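You operate a simulated robot arm through the tools that you are given. There is no shell and no other tool.

You run a simulated robot arm. Do the job below in one go: nothing can be reset, and whatever is moved stays where it is left.

TASK
Squeeze the wet board dry on the roller tester, both ends at 20 N.
Fine: shut both latches first; set both pressure screws, then crank the table right through; no track on the board.

Only the result counts: the job must be done as asked and must still hold three seconds after the hand-in. Knocking over, shifting, dropping, spilling or breaking anything else fails it.

THE ROBOT
A 6-joint arm with a two-finger parallel gripper, fixed in place. Base frame: the origin is at the foot of the arm, x ahead of it, y to its left, z up. Lengths are in mm, angles in degrees, forces in N, time in s.
Its first joint turns from -166.0 to 166.0 degrees. Payload 3.91 kg.
Tool frame: the origin (TCP) lies between the finger pads and is the grasp point; the fingertips stand 30 mm ahead of it; z points along the fingers, y is the line along which they close. The gripper opens to 110 mm. The fingers are 20 mm wide and 10 mm thick; the gripper's body (48 by 112 mm) begins 55 mm behind the TCP.
Orientation is that of the tool frame in the base frame, as [roll, pitch, yaw] about the fixed x, y, z axes, in that order (R = Rz(yaw) Ry(pitch) Rx(roll)). With the fingers straight down and closing along the base's y, the tool's x points along the base's -x, its y along +y and its z along -z.

THE INTERFACE
- The arm moves only by the tool nudge_tool. Its argument "increments" is a list of rows, each a list of 7 numbers: the shift along the tool's x, y, z in cm, then the turn, a rotation vector about the tool's x, y, z in degrees, then the opening, from 0 (shut) to 1 (fully open). In form: [[tx, ty, tz, wx, wy, wz, claw], ...]. A call has 1 to 20 rows; each row is the pose to reach, as a shift and turn from the pose commanded when the call began, along the tool's axes at that moment. Rows are played at 5 a second. More than 50 mm and 8.6 degrees between two rows, or a gripper value outside its range, and nothing of the call is played. A pose out of reach is approached as far as the arm can. The call stops where the force on the tool passes 40 N (or 10 N more than at its start, if that is more) or the arm is blocked; 0.2 s more then pass. The fingers move at their own pace (about 108 mm/s each) and stop on an object; they squeeze with about 41 N. The grip force told is the motor's: it shows also when the fingers shut on nothing. Time passes only in rows, and 0.2 s behind the last, so rows that repeat a pose let the fingers close. It gives the time, the measured TCP pose, the force on the tool (base axes), the opening and the grip force at its end, in the units of the frame above (readings bear some noise), with the torque about the TCP (base axes, N m) and any sound that the robot's microphone picked up.
- Cameras (640 x 400 px; columns grow to the right, rows downward): "scene" is fixed at [220.2, 649.1, 1617.3]; the picture's right is [-0.51, -0.86, 0.00], its down [-0.58, 0.34, -0.74] and it looks along [0.64, -0.37, -0.67] (base axes); focal length 359 px, centre (320, 200). "wrist" rides on the gripper at [72, 17, -103] in the tool frame; the picture's right is [-0.23, 0.97, 0.00], its down [-0.76, -0.18, -0.62] and it looks along [-0.61, -0.14, 0.78] (tool axes); focal length 222 px, centre (320, 200).
- grab_frame(camera): a new picture of that camera. It takes no simulated time.
- point_at(camera, pixels): for up to 12 pixels [column, row] of the newest picture of that camera ("zoom" is the newest enlarged one), the place [x, y, z] in the base frame of the surface seen there, good to about 3 mm. It takes no simulated time.
- close_up(camera, box): a new picture of the part [left, top, right, bottom] of that camera's present view, enlarged. It takes no simulated time.
- job_done(): hands the job in; it is judged then, once.

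Unless the task says otherwise, let go and move clear before handing in.

The tools are called after "Emit:" as name(argument=value, ...) on one line, values as JSON. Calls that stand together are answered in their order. nudge_tool: Moves the arm, as the interface text tells. Its arguments: {"type":"object","properties":{"increments":{"type":"array","items":{"type":"array","items":{"type":"number"}}}},"required":["increments"]} The other tools are called the same way: grab_frame (camera) takes a picture; point_at (camera, pixels) gives the place of the surface under pixels of a picture; close_up (camera, box) takes an enlarged picture of a part of a camera's view; job_done () hands the job in.

At the start:

```text
time_s: 0.0
position: [573.5, 147.8, 1296.8]
orientation: [179.9, 0.1, -180.0]
force: [-0.1, -1.1, -0.2]
wrist_torque: [0.01, -0.01, 0.01]
opening: 110.0
finger_force: 0.0
```

scene: 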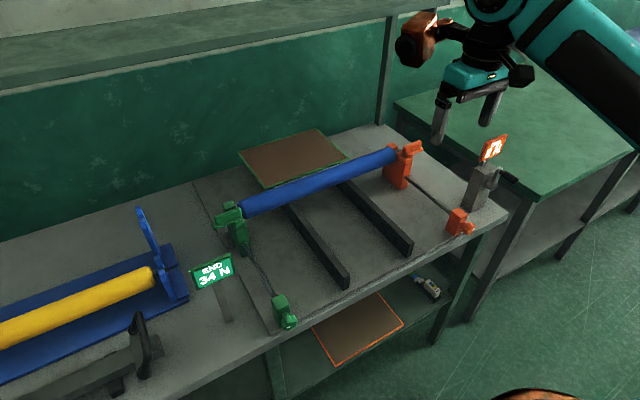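
wrist: 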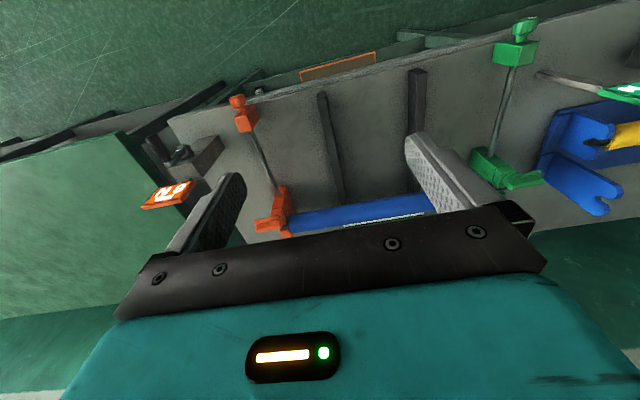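

The scene shows a roller tester with a green end (left, latch near [235,225]) and an orange end (right, near [405,160]), a board behind the roller at [290,160], and a display reading "END 34 N" at [212,270]. I'll look closer at the individual parts before moving.

Emit:
close_up(camera="scene", box=[180, 180, 320, 340])

Emit:
close_up(camera="scene", box=[370, 120, 530, 250])

Emit:
close_up(camera="scene", box=[0, 190, 200, 400])

Emit:
close_up(camera="scene", box=[220, 110, 460, 300])

Emit:
close_up(camera="scene", box=[290, 260, 470, 400])

```text
2.50 times, centred on (250, 260) of scene
```

zoom: 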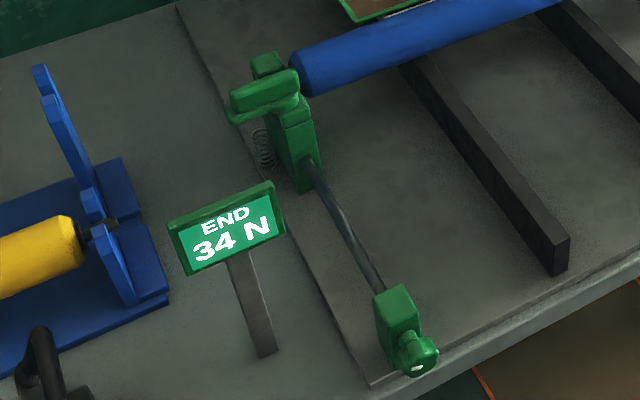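

```text
3.08 times, centred on (450, 185) of scene
```

zoom: 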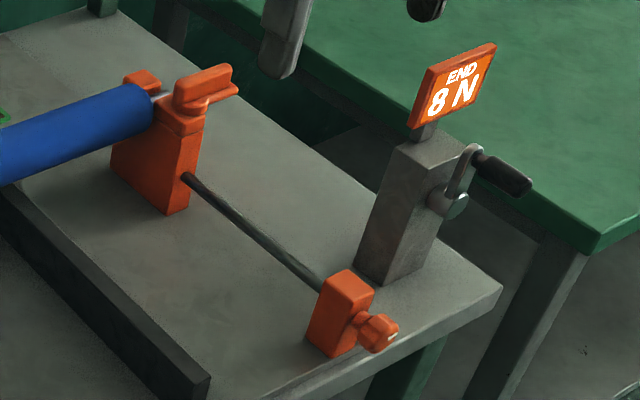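

```text
1.90 times, centred on (100, 295) of scene
```

zoom: 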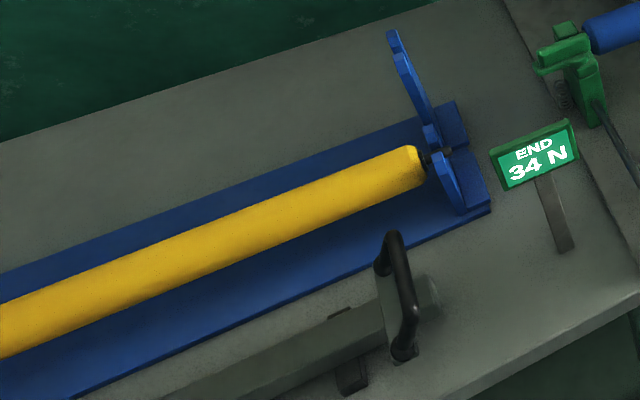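

```text
2.11 times, centred on (340, 205) of scene
```

zoom: 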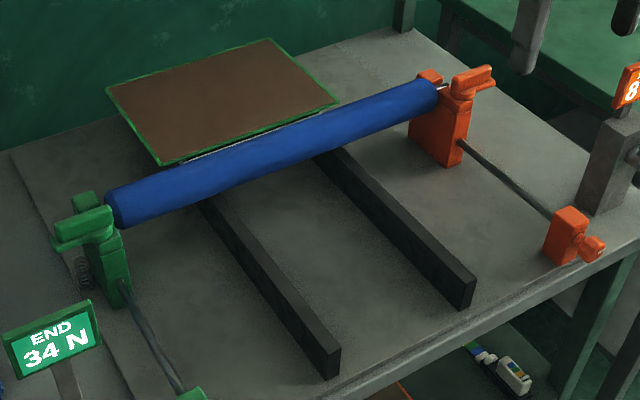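

```text
2.86 times, centred on (380, 330) of scene
```

zoom: 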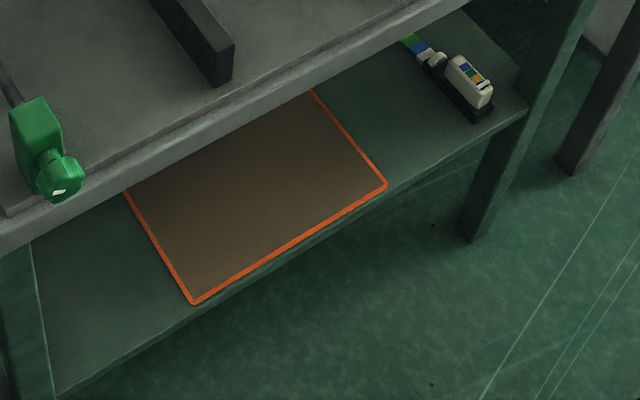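

The green end reads 34 N and the orange end 8 N. The crank is on the grey post at the orange end, and each screw knob sits at the front end of a thin rod. I'll measure the main parts next.

Emit:
grab_frame(camera="scene")

Emit:
point_at(camera="scene", pixels=[[230, 209], [240, 235], [284, 322], [281, 305], [275, 290], [406, 148], [399, 170], [459, 217], [469, 228], [507, 176], [490, 180], [478, 190]])

Emit:
point_at(camera="scene", pixels=[[245, 205], [388, 155], [240, 152], [318, 130], [346, 158], [263, 188], [213, 268], [493, 148], [225, 305], [345, 285], [410, 250], [330, 230]])

Emit:
point_at(camera="scene", pixels=[[140, 345], [150, 283], [145, 225], [180, 280], [50, 315], [300, 300], [480, 220], [420, 220], [360, 330], [430, 288], [200, 190], [380, 140]])

```text
taken
```

scene: 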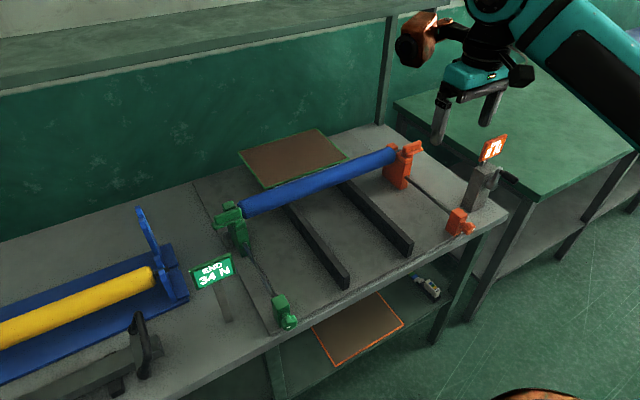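

```text
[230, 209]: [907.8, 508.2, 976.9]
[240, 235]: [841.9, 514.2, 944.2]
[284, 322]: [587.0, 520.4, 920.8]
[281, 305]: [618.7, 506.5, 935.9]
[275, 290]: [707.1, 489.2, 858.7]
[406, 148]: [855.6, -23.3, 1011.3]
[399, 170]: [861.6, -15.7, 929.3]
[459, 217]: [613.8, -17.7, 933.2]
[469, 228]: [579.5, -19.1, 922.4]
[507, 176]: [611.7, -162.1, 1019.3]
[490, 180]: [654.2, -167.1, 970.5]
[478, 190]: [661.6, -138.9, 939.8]
```

```text
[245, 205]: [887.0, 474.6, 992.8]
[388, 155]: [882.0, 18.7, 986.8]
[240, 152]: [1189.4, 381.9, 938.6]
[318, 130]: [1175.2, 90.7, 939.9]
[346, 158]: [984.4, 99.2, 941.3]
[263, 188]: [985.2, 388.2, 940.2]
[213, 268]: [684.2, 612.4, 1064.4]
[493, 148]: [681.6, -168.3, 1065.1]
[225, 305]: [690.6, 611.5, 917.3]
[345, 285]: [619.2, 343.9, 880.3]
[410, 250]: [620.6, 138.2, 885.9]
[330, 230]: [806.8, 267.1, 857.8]
```

```text
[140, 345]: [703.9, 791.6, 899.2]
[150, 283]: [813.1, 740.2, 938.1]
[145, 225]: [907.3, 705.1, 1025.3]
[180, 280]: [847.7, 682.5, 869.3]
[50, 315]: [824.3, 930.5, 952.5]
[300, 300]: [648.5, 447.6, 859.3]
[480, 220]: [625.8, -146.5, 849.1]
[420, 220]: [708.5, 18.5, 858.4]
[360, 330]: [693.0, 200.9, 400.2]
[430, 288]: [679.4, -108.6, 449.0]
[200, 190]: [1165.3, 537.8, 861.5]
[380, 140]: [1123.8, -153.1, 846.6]
```

The geometry is clear: roller axis along y at x≈885, z≈985; screw knobs at [587,520,921] and [580,-19,922]; crank near [612,-162,1019]. Now I'll look at the latches and fingers through the wrist camera.

Emit:
close_up(camera="wrist", box=[440, 0, 640, 220])

Emit:
close_up(camera="wrist", box=[120, 80, 320, 250])

Emit:
close_up(camera="scene", box=[205, 185, 265, 260])

Emit:
close_up(camera="scene", box=[375, 130, 435, 195])

Emit:
close_up(camera="scene", box=[450, 130, 530, 240])

```text
1.82 times, centred on (540, 110) of wrist
```

zoom: 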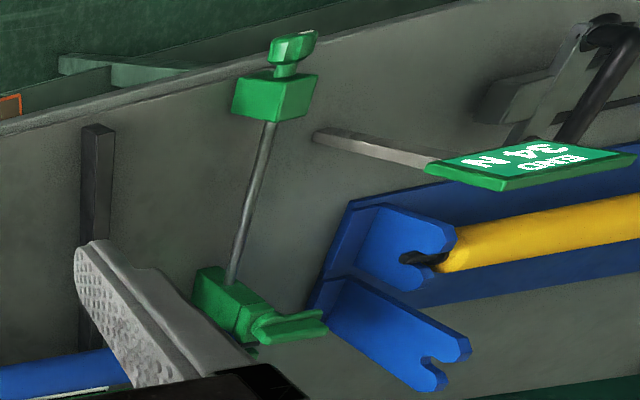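

```text
2.35 times, centred on (220, 165) of wrist
```

zoom: 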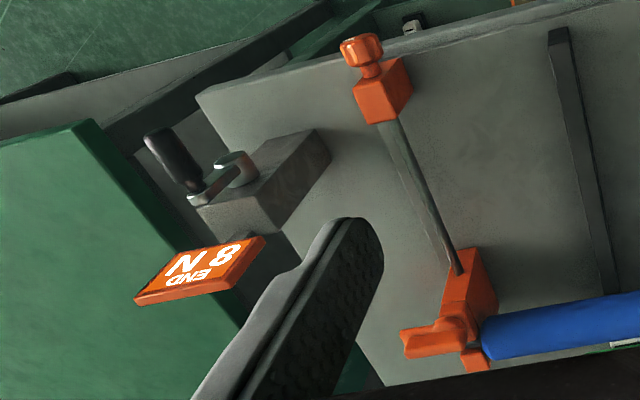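

```text
5.33 times, centred on (235, 222) of scene
```

zoom: 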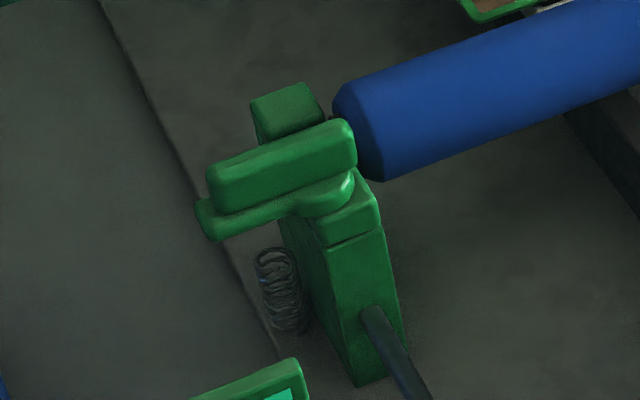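

```text
6.15 times, centred on (405, 162) of scene
```

zoom: 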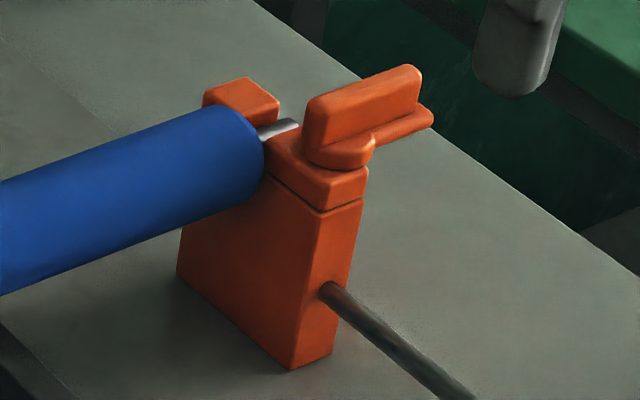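

```text
3.64 times, centred on (490, 185) of scene
```

zoom: 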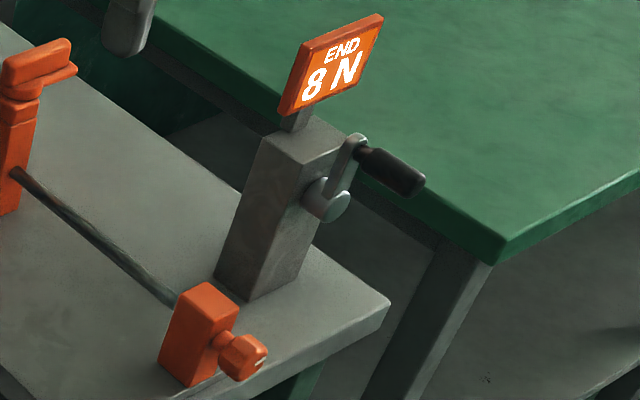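

Both latch levers point outward (open): the green along +y, the orange along -y, each pivoting on the front post of its yoke. I'll check the whitish strip by the roller and the board before moving.

Emit:
close_up(camera="wrist", box=[260, 150, 440, 260])

Emit:
close_up(camera="scene", box=[235, 120, 355, 220])

Emit:
close_up(camera="scene", box=[260, 275, 310, 335])

Emit:
close_up(camera="scene", box=[440, 195, 490, 245])

Emit:
close_up(camera="scene", box=[400, 260, 460, 310])

```text
3.56 times, centred on (350, 205) of wrist
```

zoom: 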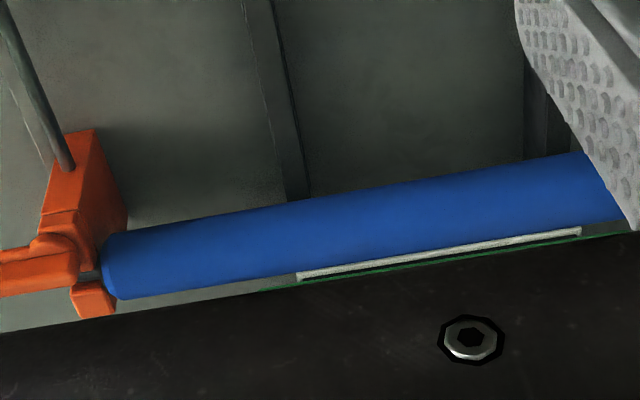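

```text
4.00 times, centred on (295, 170) of scene
```

zoom: 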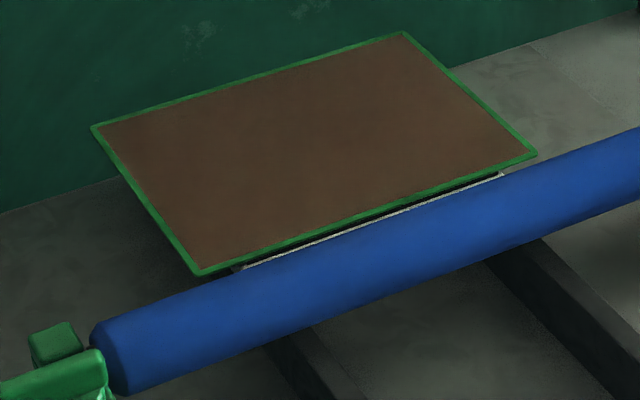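

```text
6.67 times, centred on (285, 305) of scene
```

zoom: 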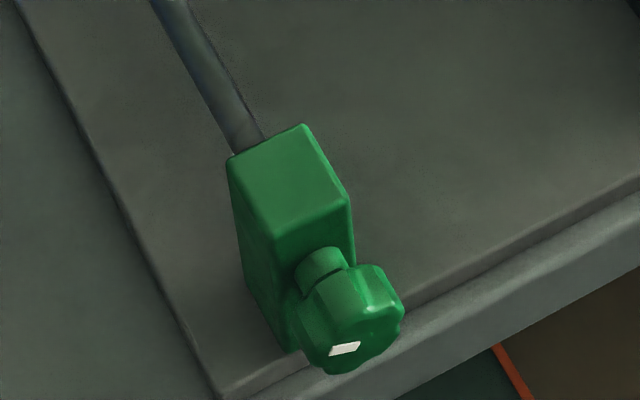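

```text
8.00 times, centred on (465, 220) of scene
```

zoom: 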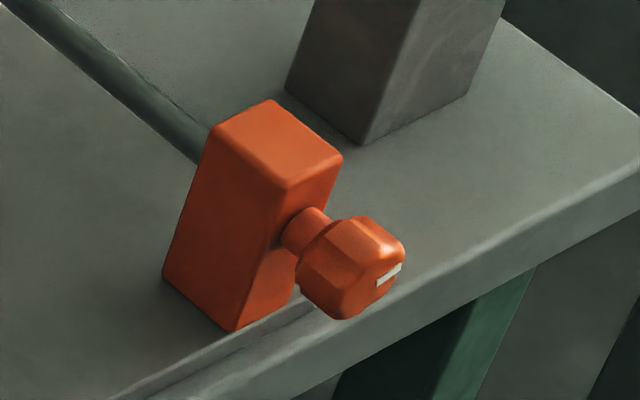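

```text
8.00 times, centred on (430, 285) of scene
```

zoom: 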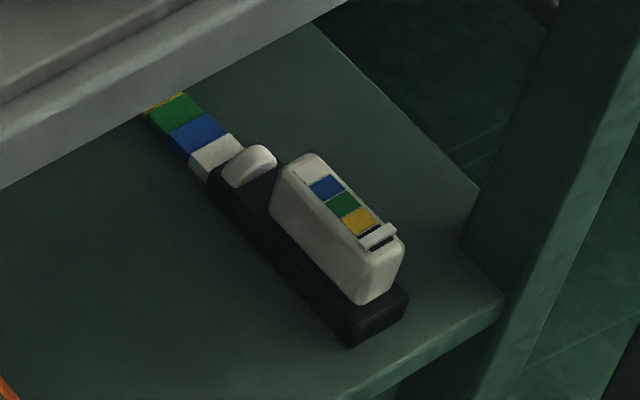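

The latch levers carry a raised fin; the knobs are lobed with a white index mark. I'll measure the latches precisely in enlarged views.

Emit:
close_up(camera="scene", box=[205, 185, 265, 260])

Emit:
point_at(camera="zoom", pixels=[[225, 165], [340, 130], [225, 195], [345, 160], [205, 225], [330, 205], [285, 100], [260, 115], [355, 215], [320, 300], [215, 220], [300, 210]])

Emit:
close_up(camera="scene", box=[375, 130, 435, 195])

Emit:
point_at(camera="zoom", pixels=[[315, 100], [415, 70], [320, 135], [415, 105], [430, 120], [345, 155], [240, 90], [270, 120], [345, 185], [300, 140], [280, 130], [340, 250]])

```text
5.33 times, centred on (235, 222) of scene
```

zoom: 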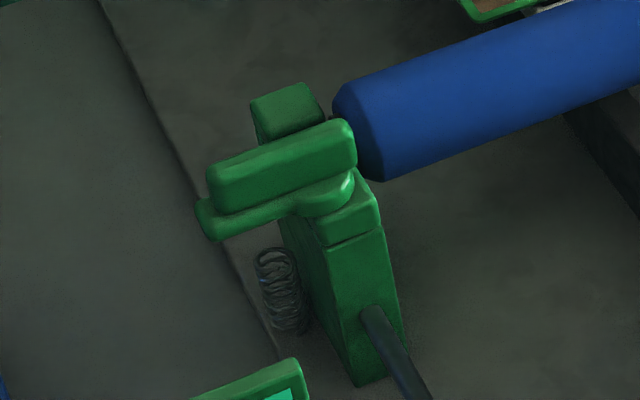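

```text
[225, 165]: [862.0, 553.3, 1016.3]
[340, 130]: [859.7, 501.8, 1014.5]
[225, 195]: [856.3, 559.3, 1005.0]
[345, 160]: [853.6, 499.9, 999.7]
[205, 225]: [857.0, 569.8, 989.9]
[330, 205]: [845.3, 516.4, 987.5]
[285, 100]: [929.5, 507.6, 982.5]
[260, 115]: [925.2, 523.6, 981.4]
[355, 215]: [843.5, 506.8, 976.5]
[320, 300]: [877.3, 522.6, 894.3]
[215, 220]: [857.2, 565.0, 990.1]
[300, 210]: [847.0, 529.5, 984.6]
```

```text
6.15 times, centred on (405, 162) of scene
```

zoom: 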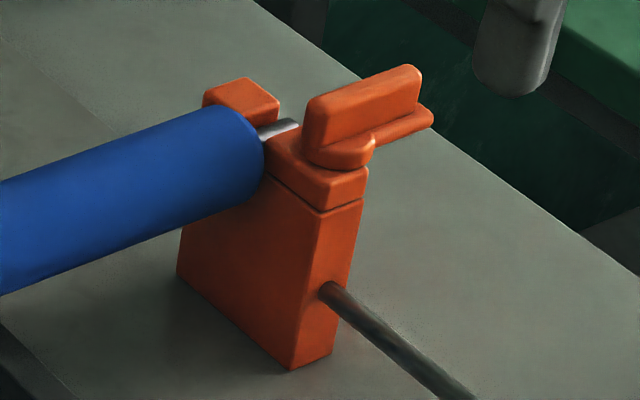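

```text
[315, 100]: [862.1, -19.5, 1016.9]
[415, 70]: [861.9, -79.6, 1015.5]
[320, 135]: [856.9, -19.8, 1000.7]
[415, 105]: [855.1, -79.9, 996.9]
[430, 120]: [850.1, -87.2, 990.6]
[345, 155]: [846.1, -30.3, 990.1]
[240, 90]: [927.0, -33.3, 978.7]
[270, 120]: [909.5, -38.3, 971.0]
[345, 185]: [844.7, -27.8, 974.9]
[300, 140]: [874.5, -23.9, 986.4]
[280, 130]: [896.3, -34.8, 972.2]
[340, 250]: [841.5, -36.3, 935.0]
```

Latch numbers: orange fin spans y −20…−80 at x≈855–866, z 992–1016, pivot near [860,−32]; the green one mirrors it at y 500…558. I'll close the gripper and move above the front of the orange latch for a closer look.

Emit:
nudge_tool(increments=[[-1.5, -2.2, 1.0, 0, 0, 0, 0], [-4, -5, 3, 0, 0, 0, 0], [-6.5, -8, 5, 0, 0, 0, 0], [-9, -11, 7, 0, 0, 0, 0], [-11.5, -14, 9, 0, 0, 0, 0], [-14, -17, 11, 0, 0, 0, 0], [-16.5, -19.5, 13, 0, 0, 0, 0], [-18.65, -21.8, 14.7, 0, 0, 0, 0], [-18.65, -21.8, 14.7, 0, 0, 0, 0]])

Emit:
grab_frame(camera="wrist")

Emit:
grab_frame(camera="scene")

```text
time_s: 2.0
position: [760.4, -70.4, 1149.1]
orientation: [180.0, 0.1, 180.0]
force: [0.1, -0.5, -0.2]
wrist_torque: [-0.01, -0.01, -0.01]
opening: 0.0
finger_force: 38.1
```

```text
taken
```

wrist: 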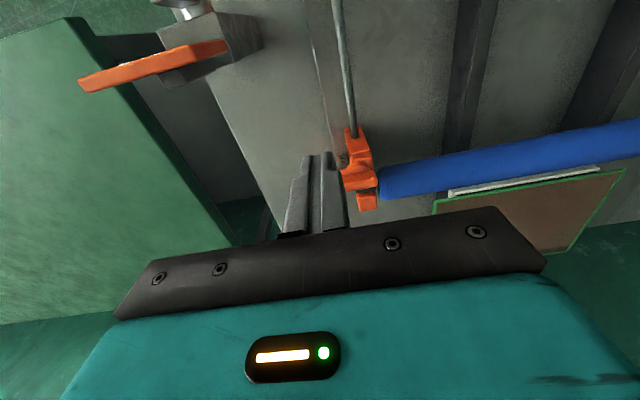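

```text
taken
```

scene: 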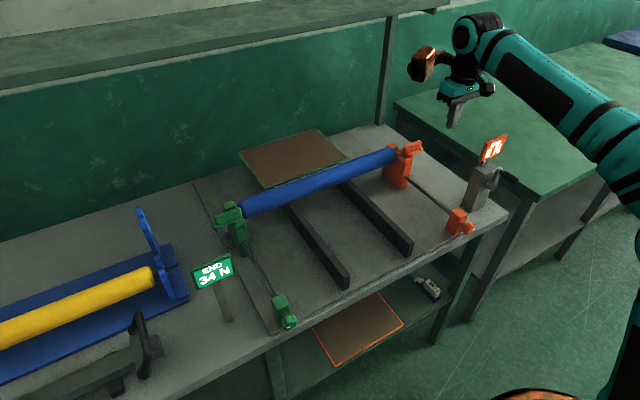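

Emit:
close_up(camera="wrist", box=[290, 110, 420, 230])

Emit:
close_up(camera="wrist", box=[400, 120, 640, 260])

```text
3.33 times, centred on (355, 170) of wrist
```

zoom: 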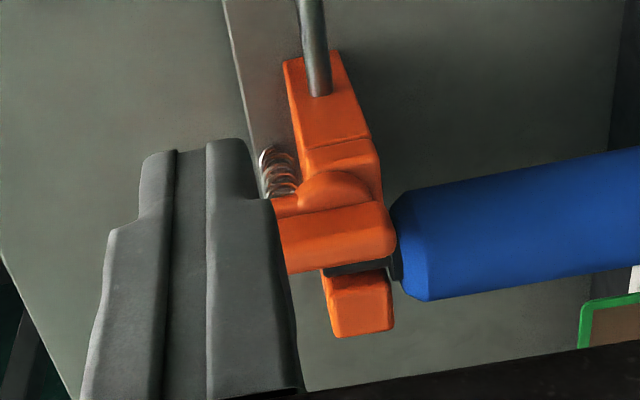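

```text
2.67 times, centred on (520, 190) of wrist
```

zoom: 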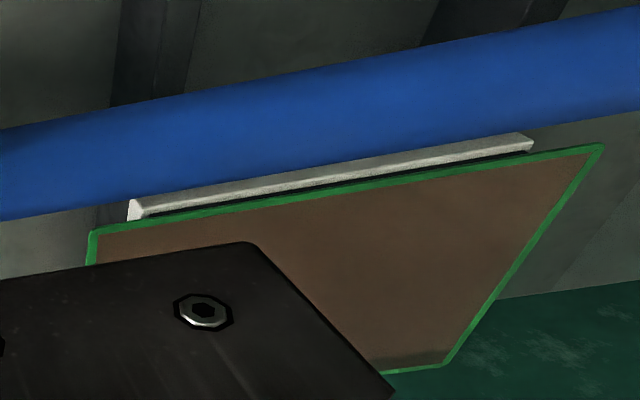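

The orange lever clearly lies outward (open) with the slot and axle exposed behind its pivot. I'll lower the closed fingers just in front of the lever's fin, at about [830,−73], tips at z≈1000.

Emit:
nudge_tool(increments=[[-3.0, -0.26, 2.9, 0, 0, 0, 0], [-6.0, -0.26, 5.9, 0, 0, 0, 0], [-6.8, -0.26, 9.5, 0, 0, 0, 0], [-6.8, -0.26, 11.9, 0, 0, 0, 0]])

Emit:
close_up(camera="scene", box=[375, 100, 455, 195])

Emit:
grab_frame(camera="wrist")

```text
time_s: 3.0
position: [831.2, -71.6, 1032.6]
orientation: [179.9, 0.2, -180.0]
force: [-0.1, 0.3, 1.0]
wrist_torque: [-0.01, -0.01, -0.03]
opening: 0.1
finger_force: 37.2
```

```text
4.21 times, centred on (415, 148) of scene
```

zoom: 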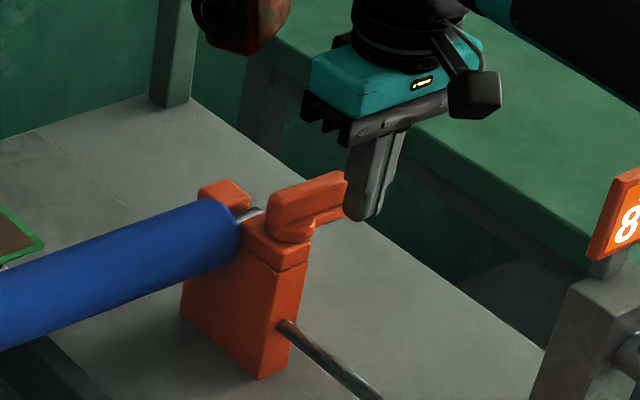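

```text
taken
```

wrist: 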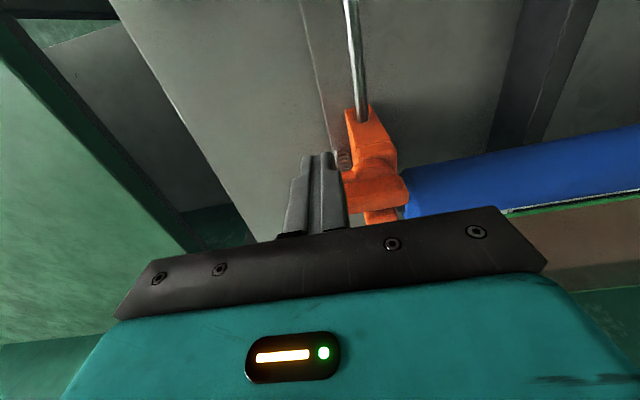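

The fingers stand just in front of the fin at the lever's outer end ([345,190] in the enlarged view). I'll sweep them round the pivot in an arc to swing the lever to +x.

Emit:
nudge_tool(increments=[[-0.7, -0.1, 0.1, 0, 0, 0, 0], [-1.28, -0.14, 0.2, 0, 0, 0, 0], [-2.23, -0.45, 0.2, 0, 0, 0, 0], [-3.23, -0.55, 0.2, 0, 0, 0, 0], [-4.37, -0.31, 0.2, 0, 0, 0, 0], [-5.44, 0.3, 0.2, 0, 0, 0, 0], [-6.3, 1.18, 0.2, 0, 0, 0, 0], [-6.7, 1.75, 0.2, 0, 0, 0, 0]])

Emit:
close_up(camera="scene", box=[375, 100, 455, 195])

Emit:
grab_frame(camera="wrist")

```text
time_s: 4.8
position: [895.1, -56.2, 1030.4]
orientation: [179.9, 0.2, 180.0]
force: [-0.1, -0.1, 0.1]
wrist_torque: [0.01, 0.01, 0.0]
opening: 0.0
finger_force: 37.7
```

```text
4.21 times, centred on (415, 148) of scene
```

zoom: 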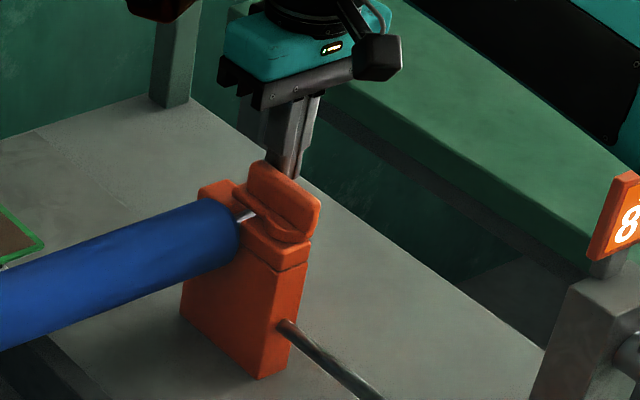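

```text
taken
```

wrist: 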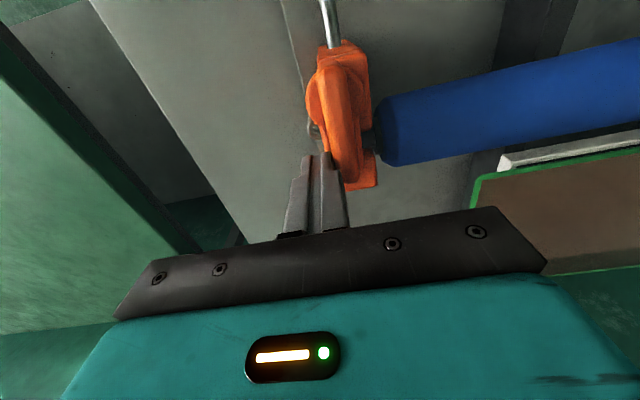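

The lever has swung round to roughly 75–80°, with its tip nearly over the rear post, and there is no load on the tool. I'll keep pressing it in +y in small steps, watching for force or a click.

Emit:
nudge_tool(increments=[[-0.3, 0.3, 0, 0, 0, 0, 0], [-0.4, 0.6, 0, 0, 0, 0, 0], [-0.5, 0.8, 0, 0, 0, 0, 0], [-0.5, 1.0, 0, 0, 0, 0, 0]])

Emit:
close_up(camera="scene", box=[375, 100, 455, 195])

Emit:
close_up(camera="wrist", box=[260, 0, 420, 210])

```text
time_s: 5.5
position: [898.5, -53.6, 1031.7]
orientation: [-179.8, -0.2, 179.8]
force: [-17.7, -36.6, 0.1]
wrist_torque: [-0.44, 0.2, 0.51]
opening: 0.2
finger_force: 37.5
stopped in row 3: the force on the tool passed its limit at 44 N (the readings are from after the stop); the commanded pose is now the measured one
```

```text
4.21 times, centred on (415, 148) of scene
```

zoom: 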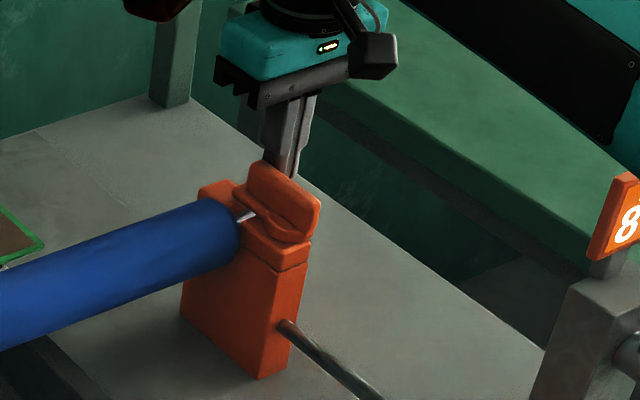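

```text
1.90 times, centred on (340, 105) of wrist
```

zoom: 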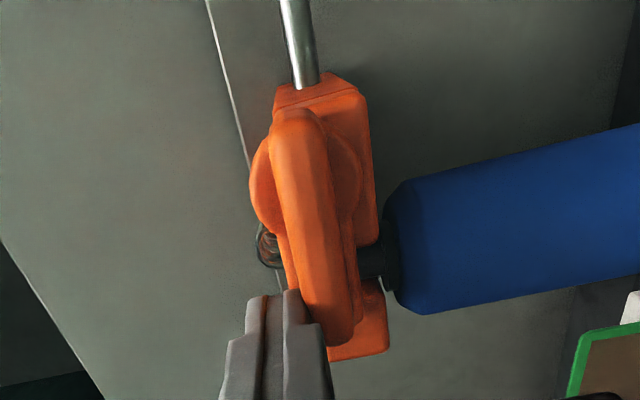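

The push met a hard stop at 44 N, and the fin now looks parallel to the rod (i.e. along x), covering the axle. I'll measure the fin top to confirm its angle.

Emit:
point_at(camera="zoom", pixels=[[285, 130], [305, 240], [325, 330], [315, 130], [345, 320], [265, 190], [340, 175], [365, 340], [310, 85], [370, 260]])

Emit:
grab_frame(camera="scene")

```text
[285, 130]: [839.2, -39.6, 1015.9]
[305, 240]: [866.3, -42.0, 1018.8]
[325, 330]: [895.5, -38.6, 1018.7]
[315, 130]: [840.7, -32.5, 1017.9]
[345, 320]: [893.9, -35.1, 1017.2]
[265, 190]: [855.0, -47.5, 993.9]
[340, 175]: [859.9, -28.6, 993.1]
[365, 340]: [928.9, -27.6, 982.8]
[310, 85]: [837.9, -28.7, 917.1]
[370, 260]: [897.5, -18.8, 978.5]
```

```text
taken
```

scene: 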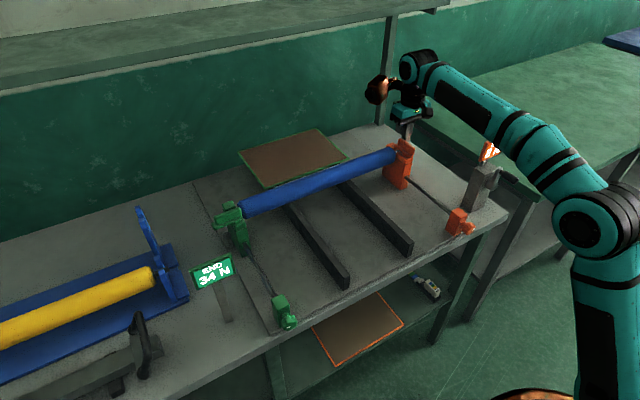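

The orange fin now runs along x (x 839→897 at y≈−37), so the latch is shut. Next I'll back off in −y and up, and measure the green display so I can stay clear of it.

Emit:
nudge_tool(increments=[[0.2, -1.5, 0, 0, 0, 0, 0], [0.5, -4, -1, 0, 0, 0, 0], [2, -4, -5, 0, 0, 0, 0], [5, -2, -9, 0, 0, 0, 0], [9, 0, -13, 0, 0, 0, 0]])

Emit:
close_up(camera="scene", box=[180, 240, 250, 330])

Emit:
point_at(camera="scene", pixels=[[192, 270], [229, 255], [197, 288], [232, 274], [144, 212], [138, 320], [148, 310], [140, 370]])

Emit:
close_up(camera="scene", box=[470, 120, 530, 220])

```text
refused: row 4 steps farther than a row can; nothing moved
```

```text
4.44 times, centred on (215, 285) of scene
```

zoom: 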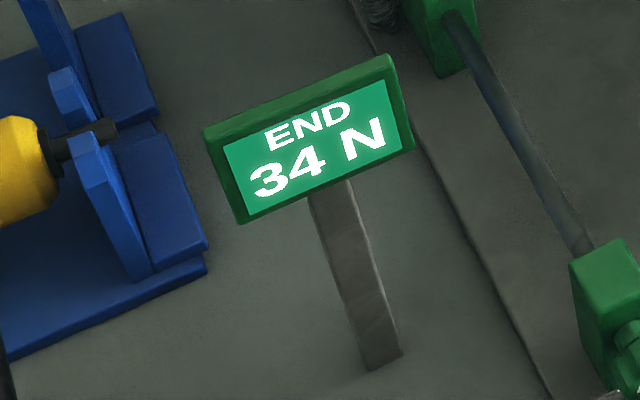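

```text
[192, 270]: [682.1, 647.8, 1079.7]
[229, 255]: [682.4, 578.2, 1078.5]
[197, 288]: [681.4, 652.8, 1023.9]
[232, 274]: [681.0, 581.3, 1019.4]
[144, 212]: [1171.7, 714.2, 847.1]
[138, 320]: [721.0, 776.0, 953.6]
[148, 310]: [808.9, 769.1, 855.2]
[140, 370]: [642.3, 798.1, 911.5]
```

```text
4.00 times, centred on (500, 170) of scene
```

zoom: 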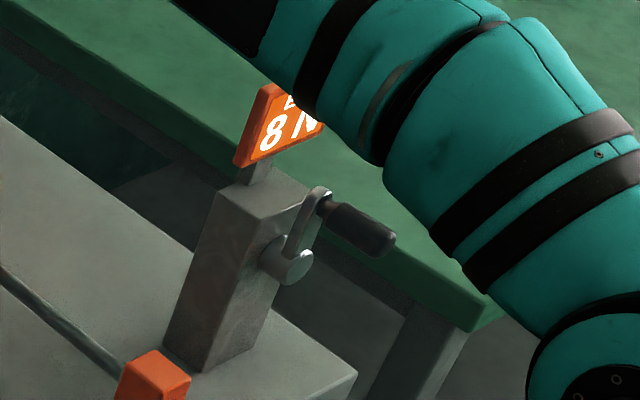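

One step was too long, so nothing moved. The green display spans y 575–655, z 1018–1082 at x≈682. I'll retract with shorter steps.

Emit:
nudge_tool(increments=[[0.2, -1.5, 0, 0, 0, 0, 0], [0.5, -4, -1, 0, 0, 0, 0], [2, -4, -4.5, 0, 0, 0, 0], [4, -3, -8, 0, 0, 0, 0], [7, -1, -10.5, 0, 0, 0, 0], [10, 1, -13, 0, 0, 0, 0]])

Emit:
close_up(camera="scene", box=[375, 120, 455, 195])

Emit:
grab_frame(camera="scene")

```text
time_s: 6.8
position: [800.0, -38.3, 1158.6]
orientation: [-179.9, -0.2, 180.0]
force: [0.5, 0.8, 0.1]
wrist_torque: [-0.02, 0.05, -0.01]
opening: 0.0
finger_force: 37.4
```

```text
5.33 times, centred on (415, 158) of scene
```

zoom: 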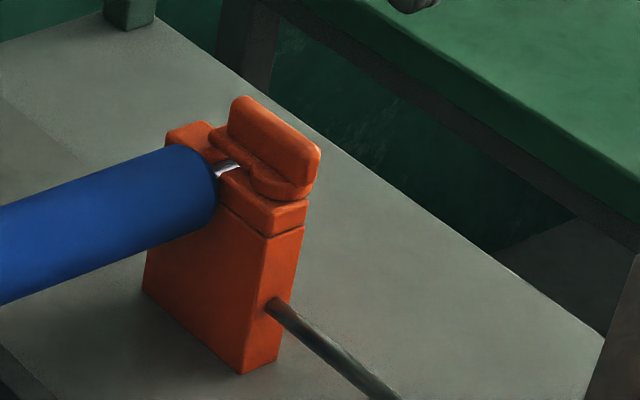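

```text
taken
```

scene: 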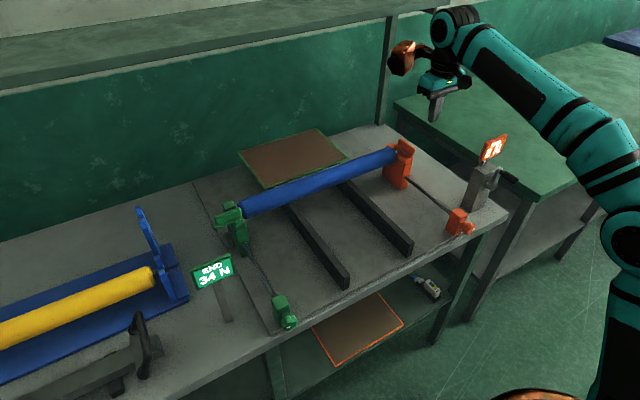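

The orange latch now bridges its slot and stays there. Next I'll travel at a safe height over to the green side.

Emit:
nudge_tool(increments=[[0.4, 4, -0.5, 0, 0, 0, 0], [0.8, 8, -1, 0, 0, 0, 0], [1.2, 12, -1.5, 0, 0, 0, 0], [1.6, 16, -2, 0, 0, 0, 0], [2, 20, -2.5, 0, 0, 0, 0], [2.4, 24, -3, 0, 0, 0, 0], [2.8, 28, -3.5, 0, 0, 0, 0], [3.2, 32, -4, 0, 0, 0, 0], [3.6, 36, -4, 0, 0, 0, 0], [4, 40, -4, 0, 0, 0, 0], [4, 44, -4, 0, 0, 0, 0], [4, 48, -4, 0, 0, 0, 0]])

Emit:
grab_frame(camera="scene")

Emit:
grab_frame(camera="wrist")

```text
time_s: 9.4
position: [756.9, 437.7, 1194.1]
orientation: [180.0, 0.2, 179.9]
force: [-0.7, 0.5, 1.0]
wrist_torque: [0.07, 0.01, -0.03]
opening: 0.0
finger_force: 37.7
out of reach, approached as far as the arm can: row 12
```

```text
taken
```

scene: 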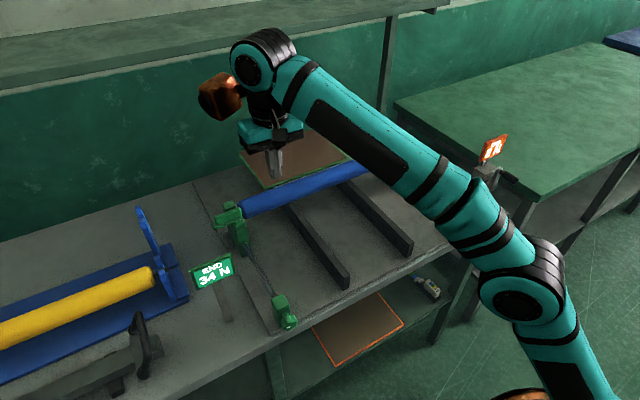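

```text
taken
```

wrist: 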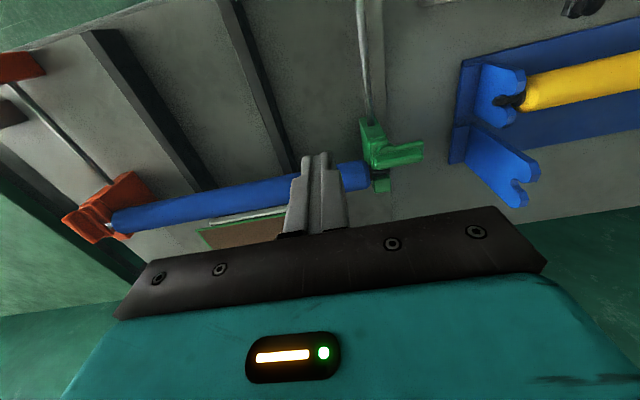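

The arm ran out of reach with the tool straight down here (r≈874 at z 1194), so the green latch needs a forward tilt. I'll first yaw the tool −90° about its axis (to keep the wrist camera away from the green display), then tilt.

Emit:
nudge_tool(increments=[[0.5, 0, 0, 0, 0, -8, 0], [1, 0, 0, 0, 0, -16, 0], [1.5, 0, 0, 0, 0, -24, 0], [2, 0, 0, 0, 0, -32, 0], [2.5, 0, 0, 0, 0, -40, 0], [3, 0, 0, 0, 0, -48, 0], [3.5, 0, 0, 0, 0, -56, 0], [4, 0, 0, 0, 0, -64, 0], [4, 0, 0, 0, 0, -72, 0], [4, 0, 0, 0, 0, -80, 0], [4, 0, 0, 0, 0, -88, 0], [4, 0, 0, 0, 0, -90, 0]])

Emit:
grab_frame(camera="scene")

```text
time_s: 12.1
position: [717.1, 437.7, 1193.7]
orientation: [179.9, -0.1, -89.9]
force: [0.4, 0.2, 0.1]
wrist_torque: [0.01, -0.01, 0.01]
opening: 0.1
finger_force: 37.7
```

```text
taken
```

scene: 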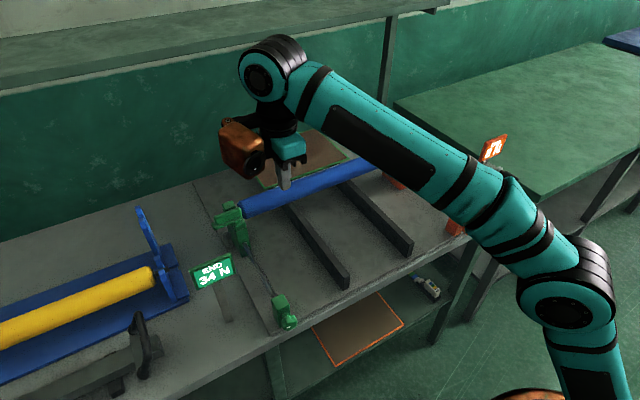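

The yaw went through cleanly. Now I'll tilt the tool 35° forward while moving to about [780,535,1130], above and in front of the green latch.

Emit:
nudge_tool(increments=[[-1.6, -1.0, 0.6, 5, 0, 0, 0], [-3.2, -2.0, 1.6, 11, 0, 0, 0], [-4.8, -3.0, 2.7, 17, 0, 0, 0], [-6.4, -4.1, 3.8, 23, 0, 0, 0], [-8.0, -5.2, 5.0, 29, 0, 0, 0], [-9.7, -6.3, 6.4, 35, 0, 0, 0], [-9.7, -6.3, 6.4, 35, 0, 0, 0]])

Emit:
grab_frame(camera="scene")

Emit:
grab_frame(camera="wrist")

```text
time_s: 13.7
position: [779.4, 536.3, 1130.3]
orientation: [-145.1, 0.0, -90.1]
force: [0.4, 0.5, -1.0]
wrist_torque: [0.03, -0.01, -0.02]
opening: 0.0
finger_force: 38.1
```

```text
taken
```

scene: 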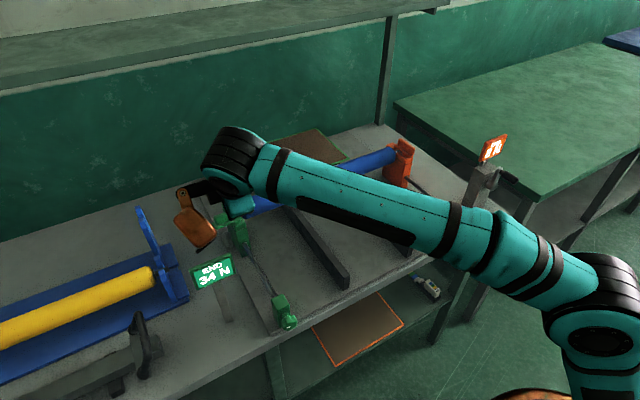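

```text
taken
```

wrist: 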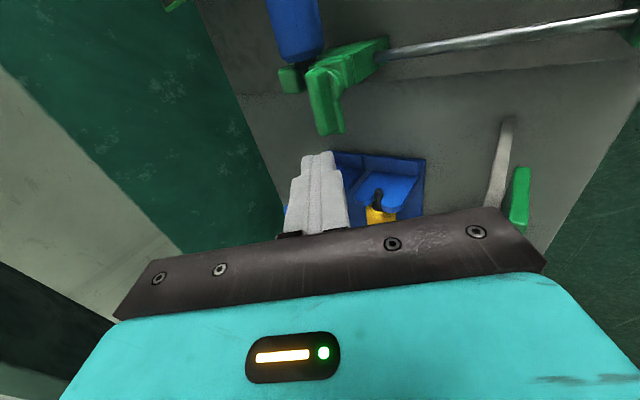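

The tilt reached 35° as planned. The orange wrist housing at [197,225] appears near the green display, so I'll measure their gap before descending.

Emit:
close_up(camera="scene", box=[160, 160, 280, 300])

Emit:
point_at(camera="scene", pixels=[[183, 195], [182, 230], [197, 240], [213, 233], [200, 215], [215, 215], [235, 160], [225, 195]])

Emit:
point_at(camera="wrist", pixels=[[330, 130], [322, 90], [335, 60], [325, 70], [290, 75], [520, 200], [515, 170], [505, 125]])

```text
2.86 times, centred on (220, 230) of scene
```

zoom: 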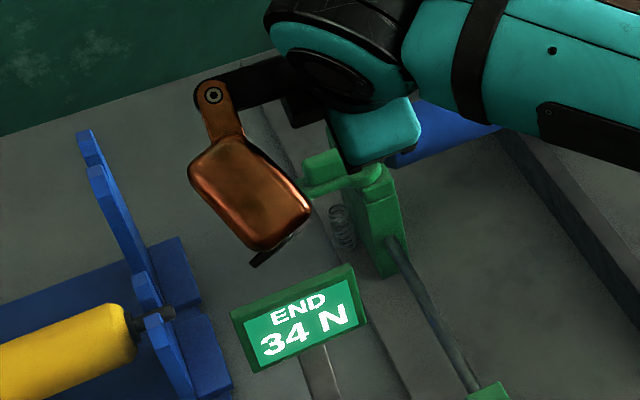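

```text
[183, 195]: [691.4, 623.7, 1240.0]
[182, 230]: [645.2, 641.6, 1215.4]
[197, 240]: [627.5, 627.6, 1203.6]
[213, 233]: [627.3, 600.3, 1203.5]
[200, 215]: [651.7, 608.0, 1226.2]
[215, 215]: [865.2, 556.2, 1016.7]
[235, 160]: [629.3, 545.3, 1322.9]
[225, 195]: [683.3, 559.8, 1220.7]
```

```text
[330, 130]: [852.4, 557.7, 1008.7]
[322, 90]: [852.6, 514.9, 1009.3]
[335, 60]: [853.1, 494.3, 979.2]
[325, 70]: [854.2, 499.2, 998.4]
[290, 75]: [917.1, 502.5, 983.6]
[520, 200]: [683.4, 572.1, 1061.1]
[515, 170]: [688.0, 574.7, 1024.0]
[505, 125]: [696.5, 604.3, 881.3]
```

The orange housing rides with the gripper (about tool [−84,61,−128]) and would come down onto the green display in this yaw. I'll rotate the tool +180° about its axis in two calls, so the camera is on the +y side and the housing swings to the clear −y side.

Emit:
nudge_tool(increments=[[0, 0, -0.3, 0, 0, 8.4, 0], [0, 0, -0.6, 0, 0, 16.8, 0], [0, 0, -0.9, 0, 0, 25.2, 0], [0, 0, -1, 0, 0, 33.6, 0], [0, 0, -1, 0, 0, 42, 0], [0, 0, -1, 0, 0, 50.4, 0], [0, 0, -1, 0, 0, 58.8, 0], [0, 0, -1, 0, 0, 67.2, 0], [0, 0, -1, 0, 0, 75.6, 0], [0, 0, -1, 0, 0, 84, 0], [0, 0, -1, 0, 0, 90, 0]])

Emit:
nudge_tool(increments=[[0, 0, 0, 0, 0, 8.4, 0], [0, 0, 0, 0, 0, 16.8, 0], [0, 0, 0, 0, 0, 25.2, 0], [0, 0, 0, 0, 0, 33.6, 0], [0, 0, 0, 0, 0, 42, 0], [0, 0, 0, 0, 0, 50.4, 0], [0, 0, 0, 0, 0, 58.8, 0], [0, 0, 0, 0, 0, 67.2, 0], [0, 0, 0, 0, 0, 75.6, 0], [0, 0, 0, 0, 0, 84, 0], [0, 0, 0, 0, 0, 90, 0]])

Emit:
grab_frame(camera="scene")

Emit:
grab_frame(camera="wrist")

```text
time_s: 16.1
position: [775.7, 535.2, 1137.9]
orientation: [180.0, 34.9, 179.8]
force: [-1.0, -0.8, -0.9]
wrist_torque: [0.04, 0.01, -0.02]
opening: 0.0
finger_force: 37.1
```

```text
time_s: 18.4
position: [773.6, 534.7, 1137.3]
orientation: [145.1, 0.1, 89.9]
force: [0.6, 0.4, -0.1]
wrist_torque: [0.0, 0.0, -0.02]
opening: 0.0
finger_force: 37.9
```

```text
taken
```

scene: 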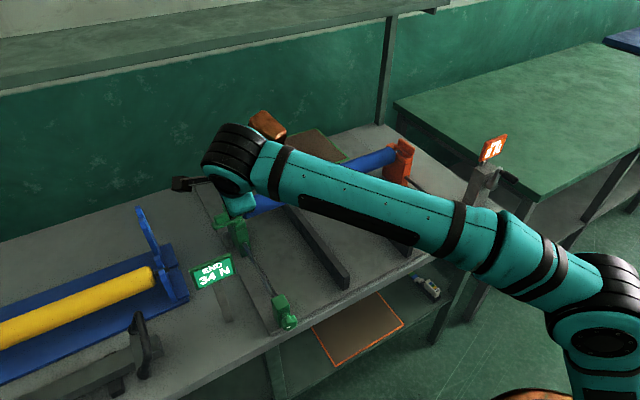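

```text
taken
```

wrist: 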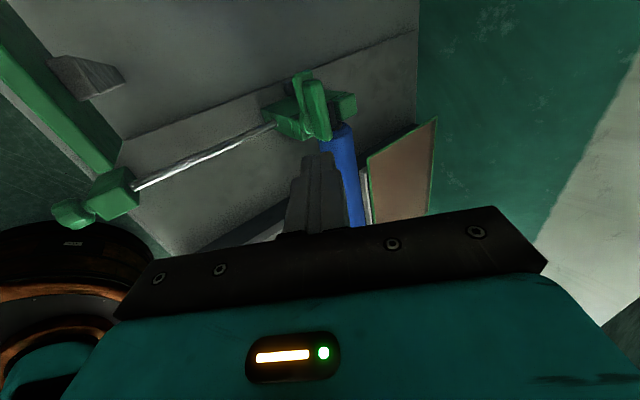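

Now the camera is on the +y side, the housing is clear on the −y/upper side, and the latch fin is visible at [312,105] in the wrist view. I'll lower the closed fingertips to just in front of the fin at about y 545.

Emit:
nudge_tool(increments=[[0.3, -0.62, 2.98, 0, 0, 0, 0], [0.6, -1.25, 5.96, 0, 0, 0, 0], [0.9, -2.04, 8.83, 0, 0, 0, 0], [1.0, -2.93, 11.5, 0, 0, 0, 0], [1.0, -2.93, 11.5, 0, 0, 0, 0]])

Emit:
close_up(camera="scene", box=[160, 130, 290, 300])

Emit:
grab_frame(camera="wrist")

```text
time_s: 19.6
position: [815.0, 542.7, 1025.6]
orientation: [145.1, 0.1, 89.8]
force: [0.1, -0.2, 0.3]
wrist_torque: [-0.03, -0.02, -0.01]
opening: 0.0
finger_force: 37.6
```

```text
2.35 times, centred on (225, 215) of scene
```

zoom: 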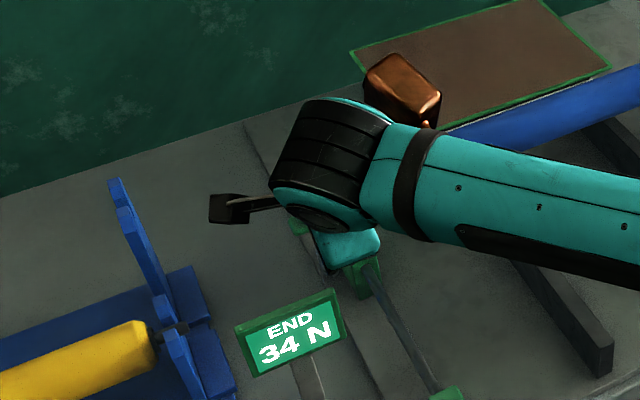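

```text
taken
```

wrist: 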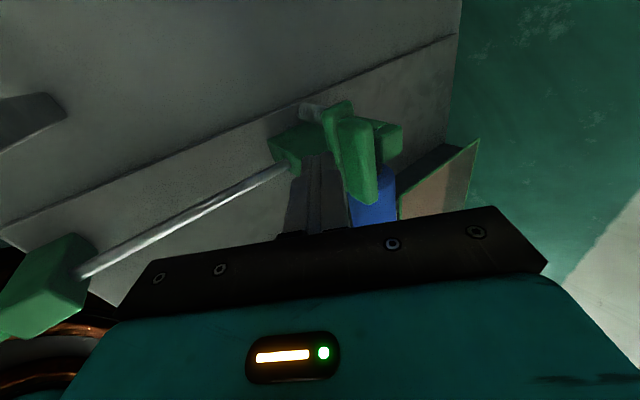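

The fingertips sit in front of the green fin ([315,190] and [350,150] in the wrist view) and nothing is touching. I'll now sweep the arc to swing the lever from +y round to +x.

Emit:
nudge_tool(increments=[[0.15, 0.6, 0.42, 0, 0, 0, 0], [0.23, 1.06, 0.75, 0, 0, 0, 0], [0.6, 1.4, 0.98, 0, 0, 0, 0], [0.91, 1.78, 1.25, 0, 0, 0, 0], [1.0, 2.35, 1.65, 0, 0, 0, 0], [1.01, 2.96, 2.08, 0, 0, 0, 0], [0.8, 3.5, 2.45, 0, 0, 0, 0], [0.5, 3.98, 2.79, 0, 0, 0, 0], [0.1, 4.3, 3.0, 0, 0, 0, 0], [-0.27, 4.58, 3.21, 0, 0, 0, 0], [-0.55, 4.8, 3.36, 0, 0, 0, 0]])

Emit:
grab_frame(camera="wrist")

Emit:
close_up(camera="scene", box=[160, 130, 290, 300])

```text
time_s: 22.1
position: [874.6, 539.5, 1026.0]
orientation: [145.0, 0.1, 89.8]
force: [0.2, 0.5, 0.3]
wrist_torque: [0.02, 0.01, 0.03]
opening: 0.0
finger_force: 37.6
```

```text
taken
```

wrist: 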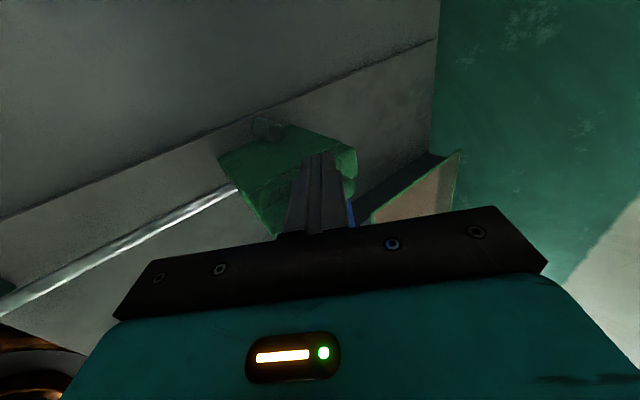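

```text
2.35 times, centred on (225, 215) of scene
```

zoom: 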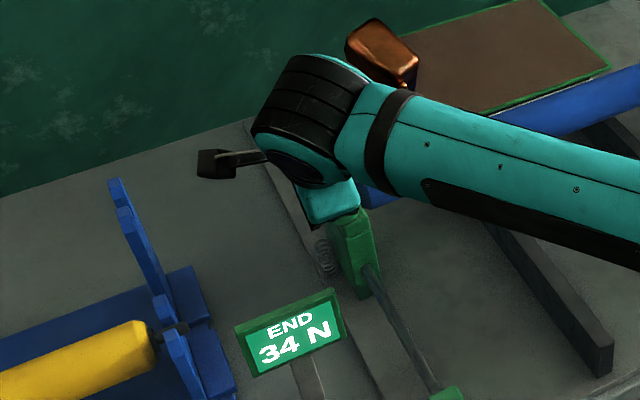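

The lever has turned away from +y and is hidden behind the fingers; there is no load yet. I'll press on in −y in small steps until the stop is felt.

Emit:
nudge_tool(increments=[[-0.3, 0, 0, 0, 0, 0, 0], [-0.6, 0, 0, 0, 0, 0, 0], [-0.8, 0, 0, 0, 0, 0, 0], [-1.0, 0, 0, 0, 0, 0, 0], [-1.2, 0, 0, 0, 0, 0, 0]])

Emit:
grab_frame(camera="wrist")

```text
time_s: 22.9
position: [873.3, 536.6, 1025.4]
orientation: [145.0, -0.2, 90.2]
force: [11.0, 37.8, 3.8]
wrist_torque: [0.26, -0.03, -0.26]
opening: 0.1
finger_force: 37.7
stopped in row 4: the force on the tool passed its limit at 45 N (the readings are from after the stop); the commanded pose is now the measured one
```

```text
taken
```

wrist: 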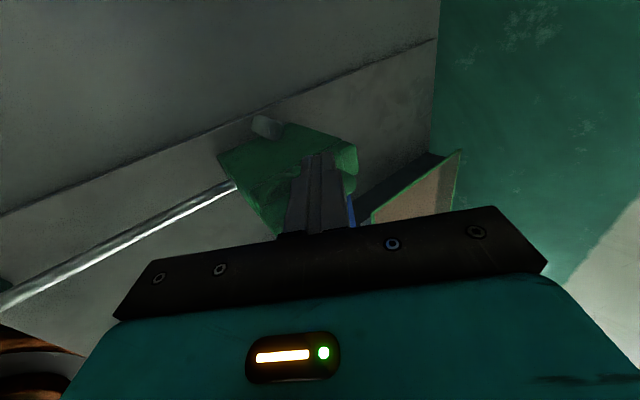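

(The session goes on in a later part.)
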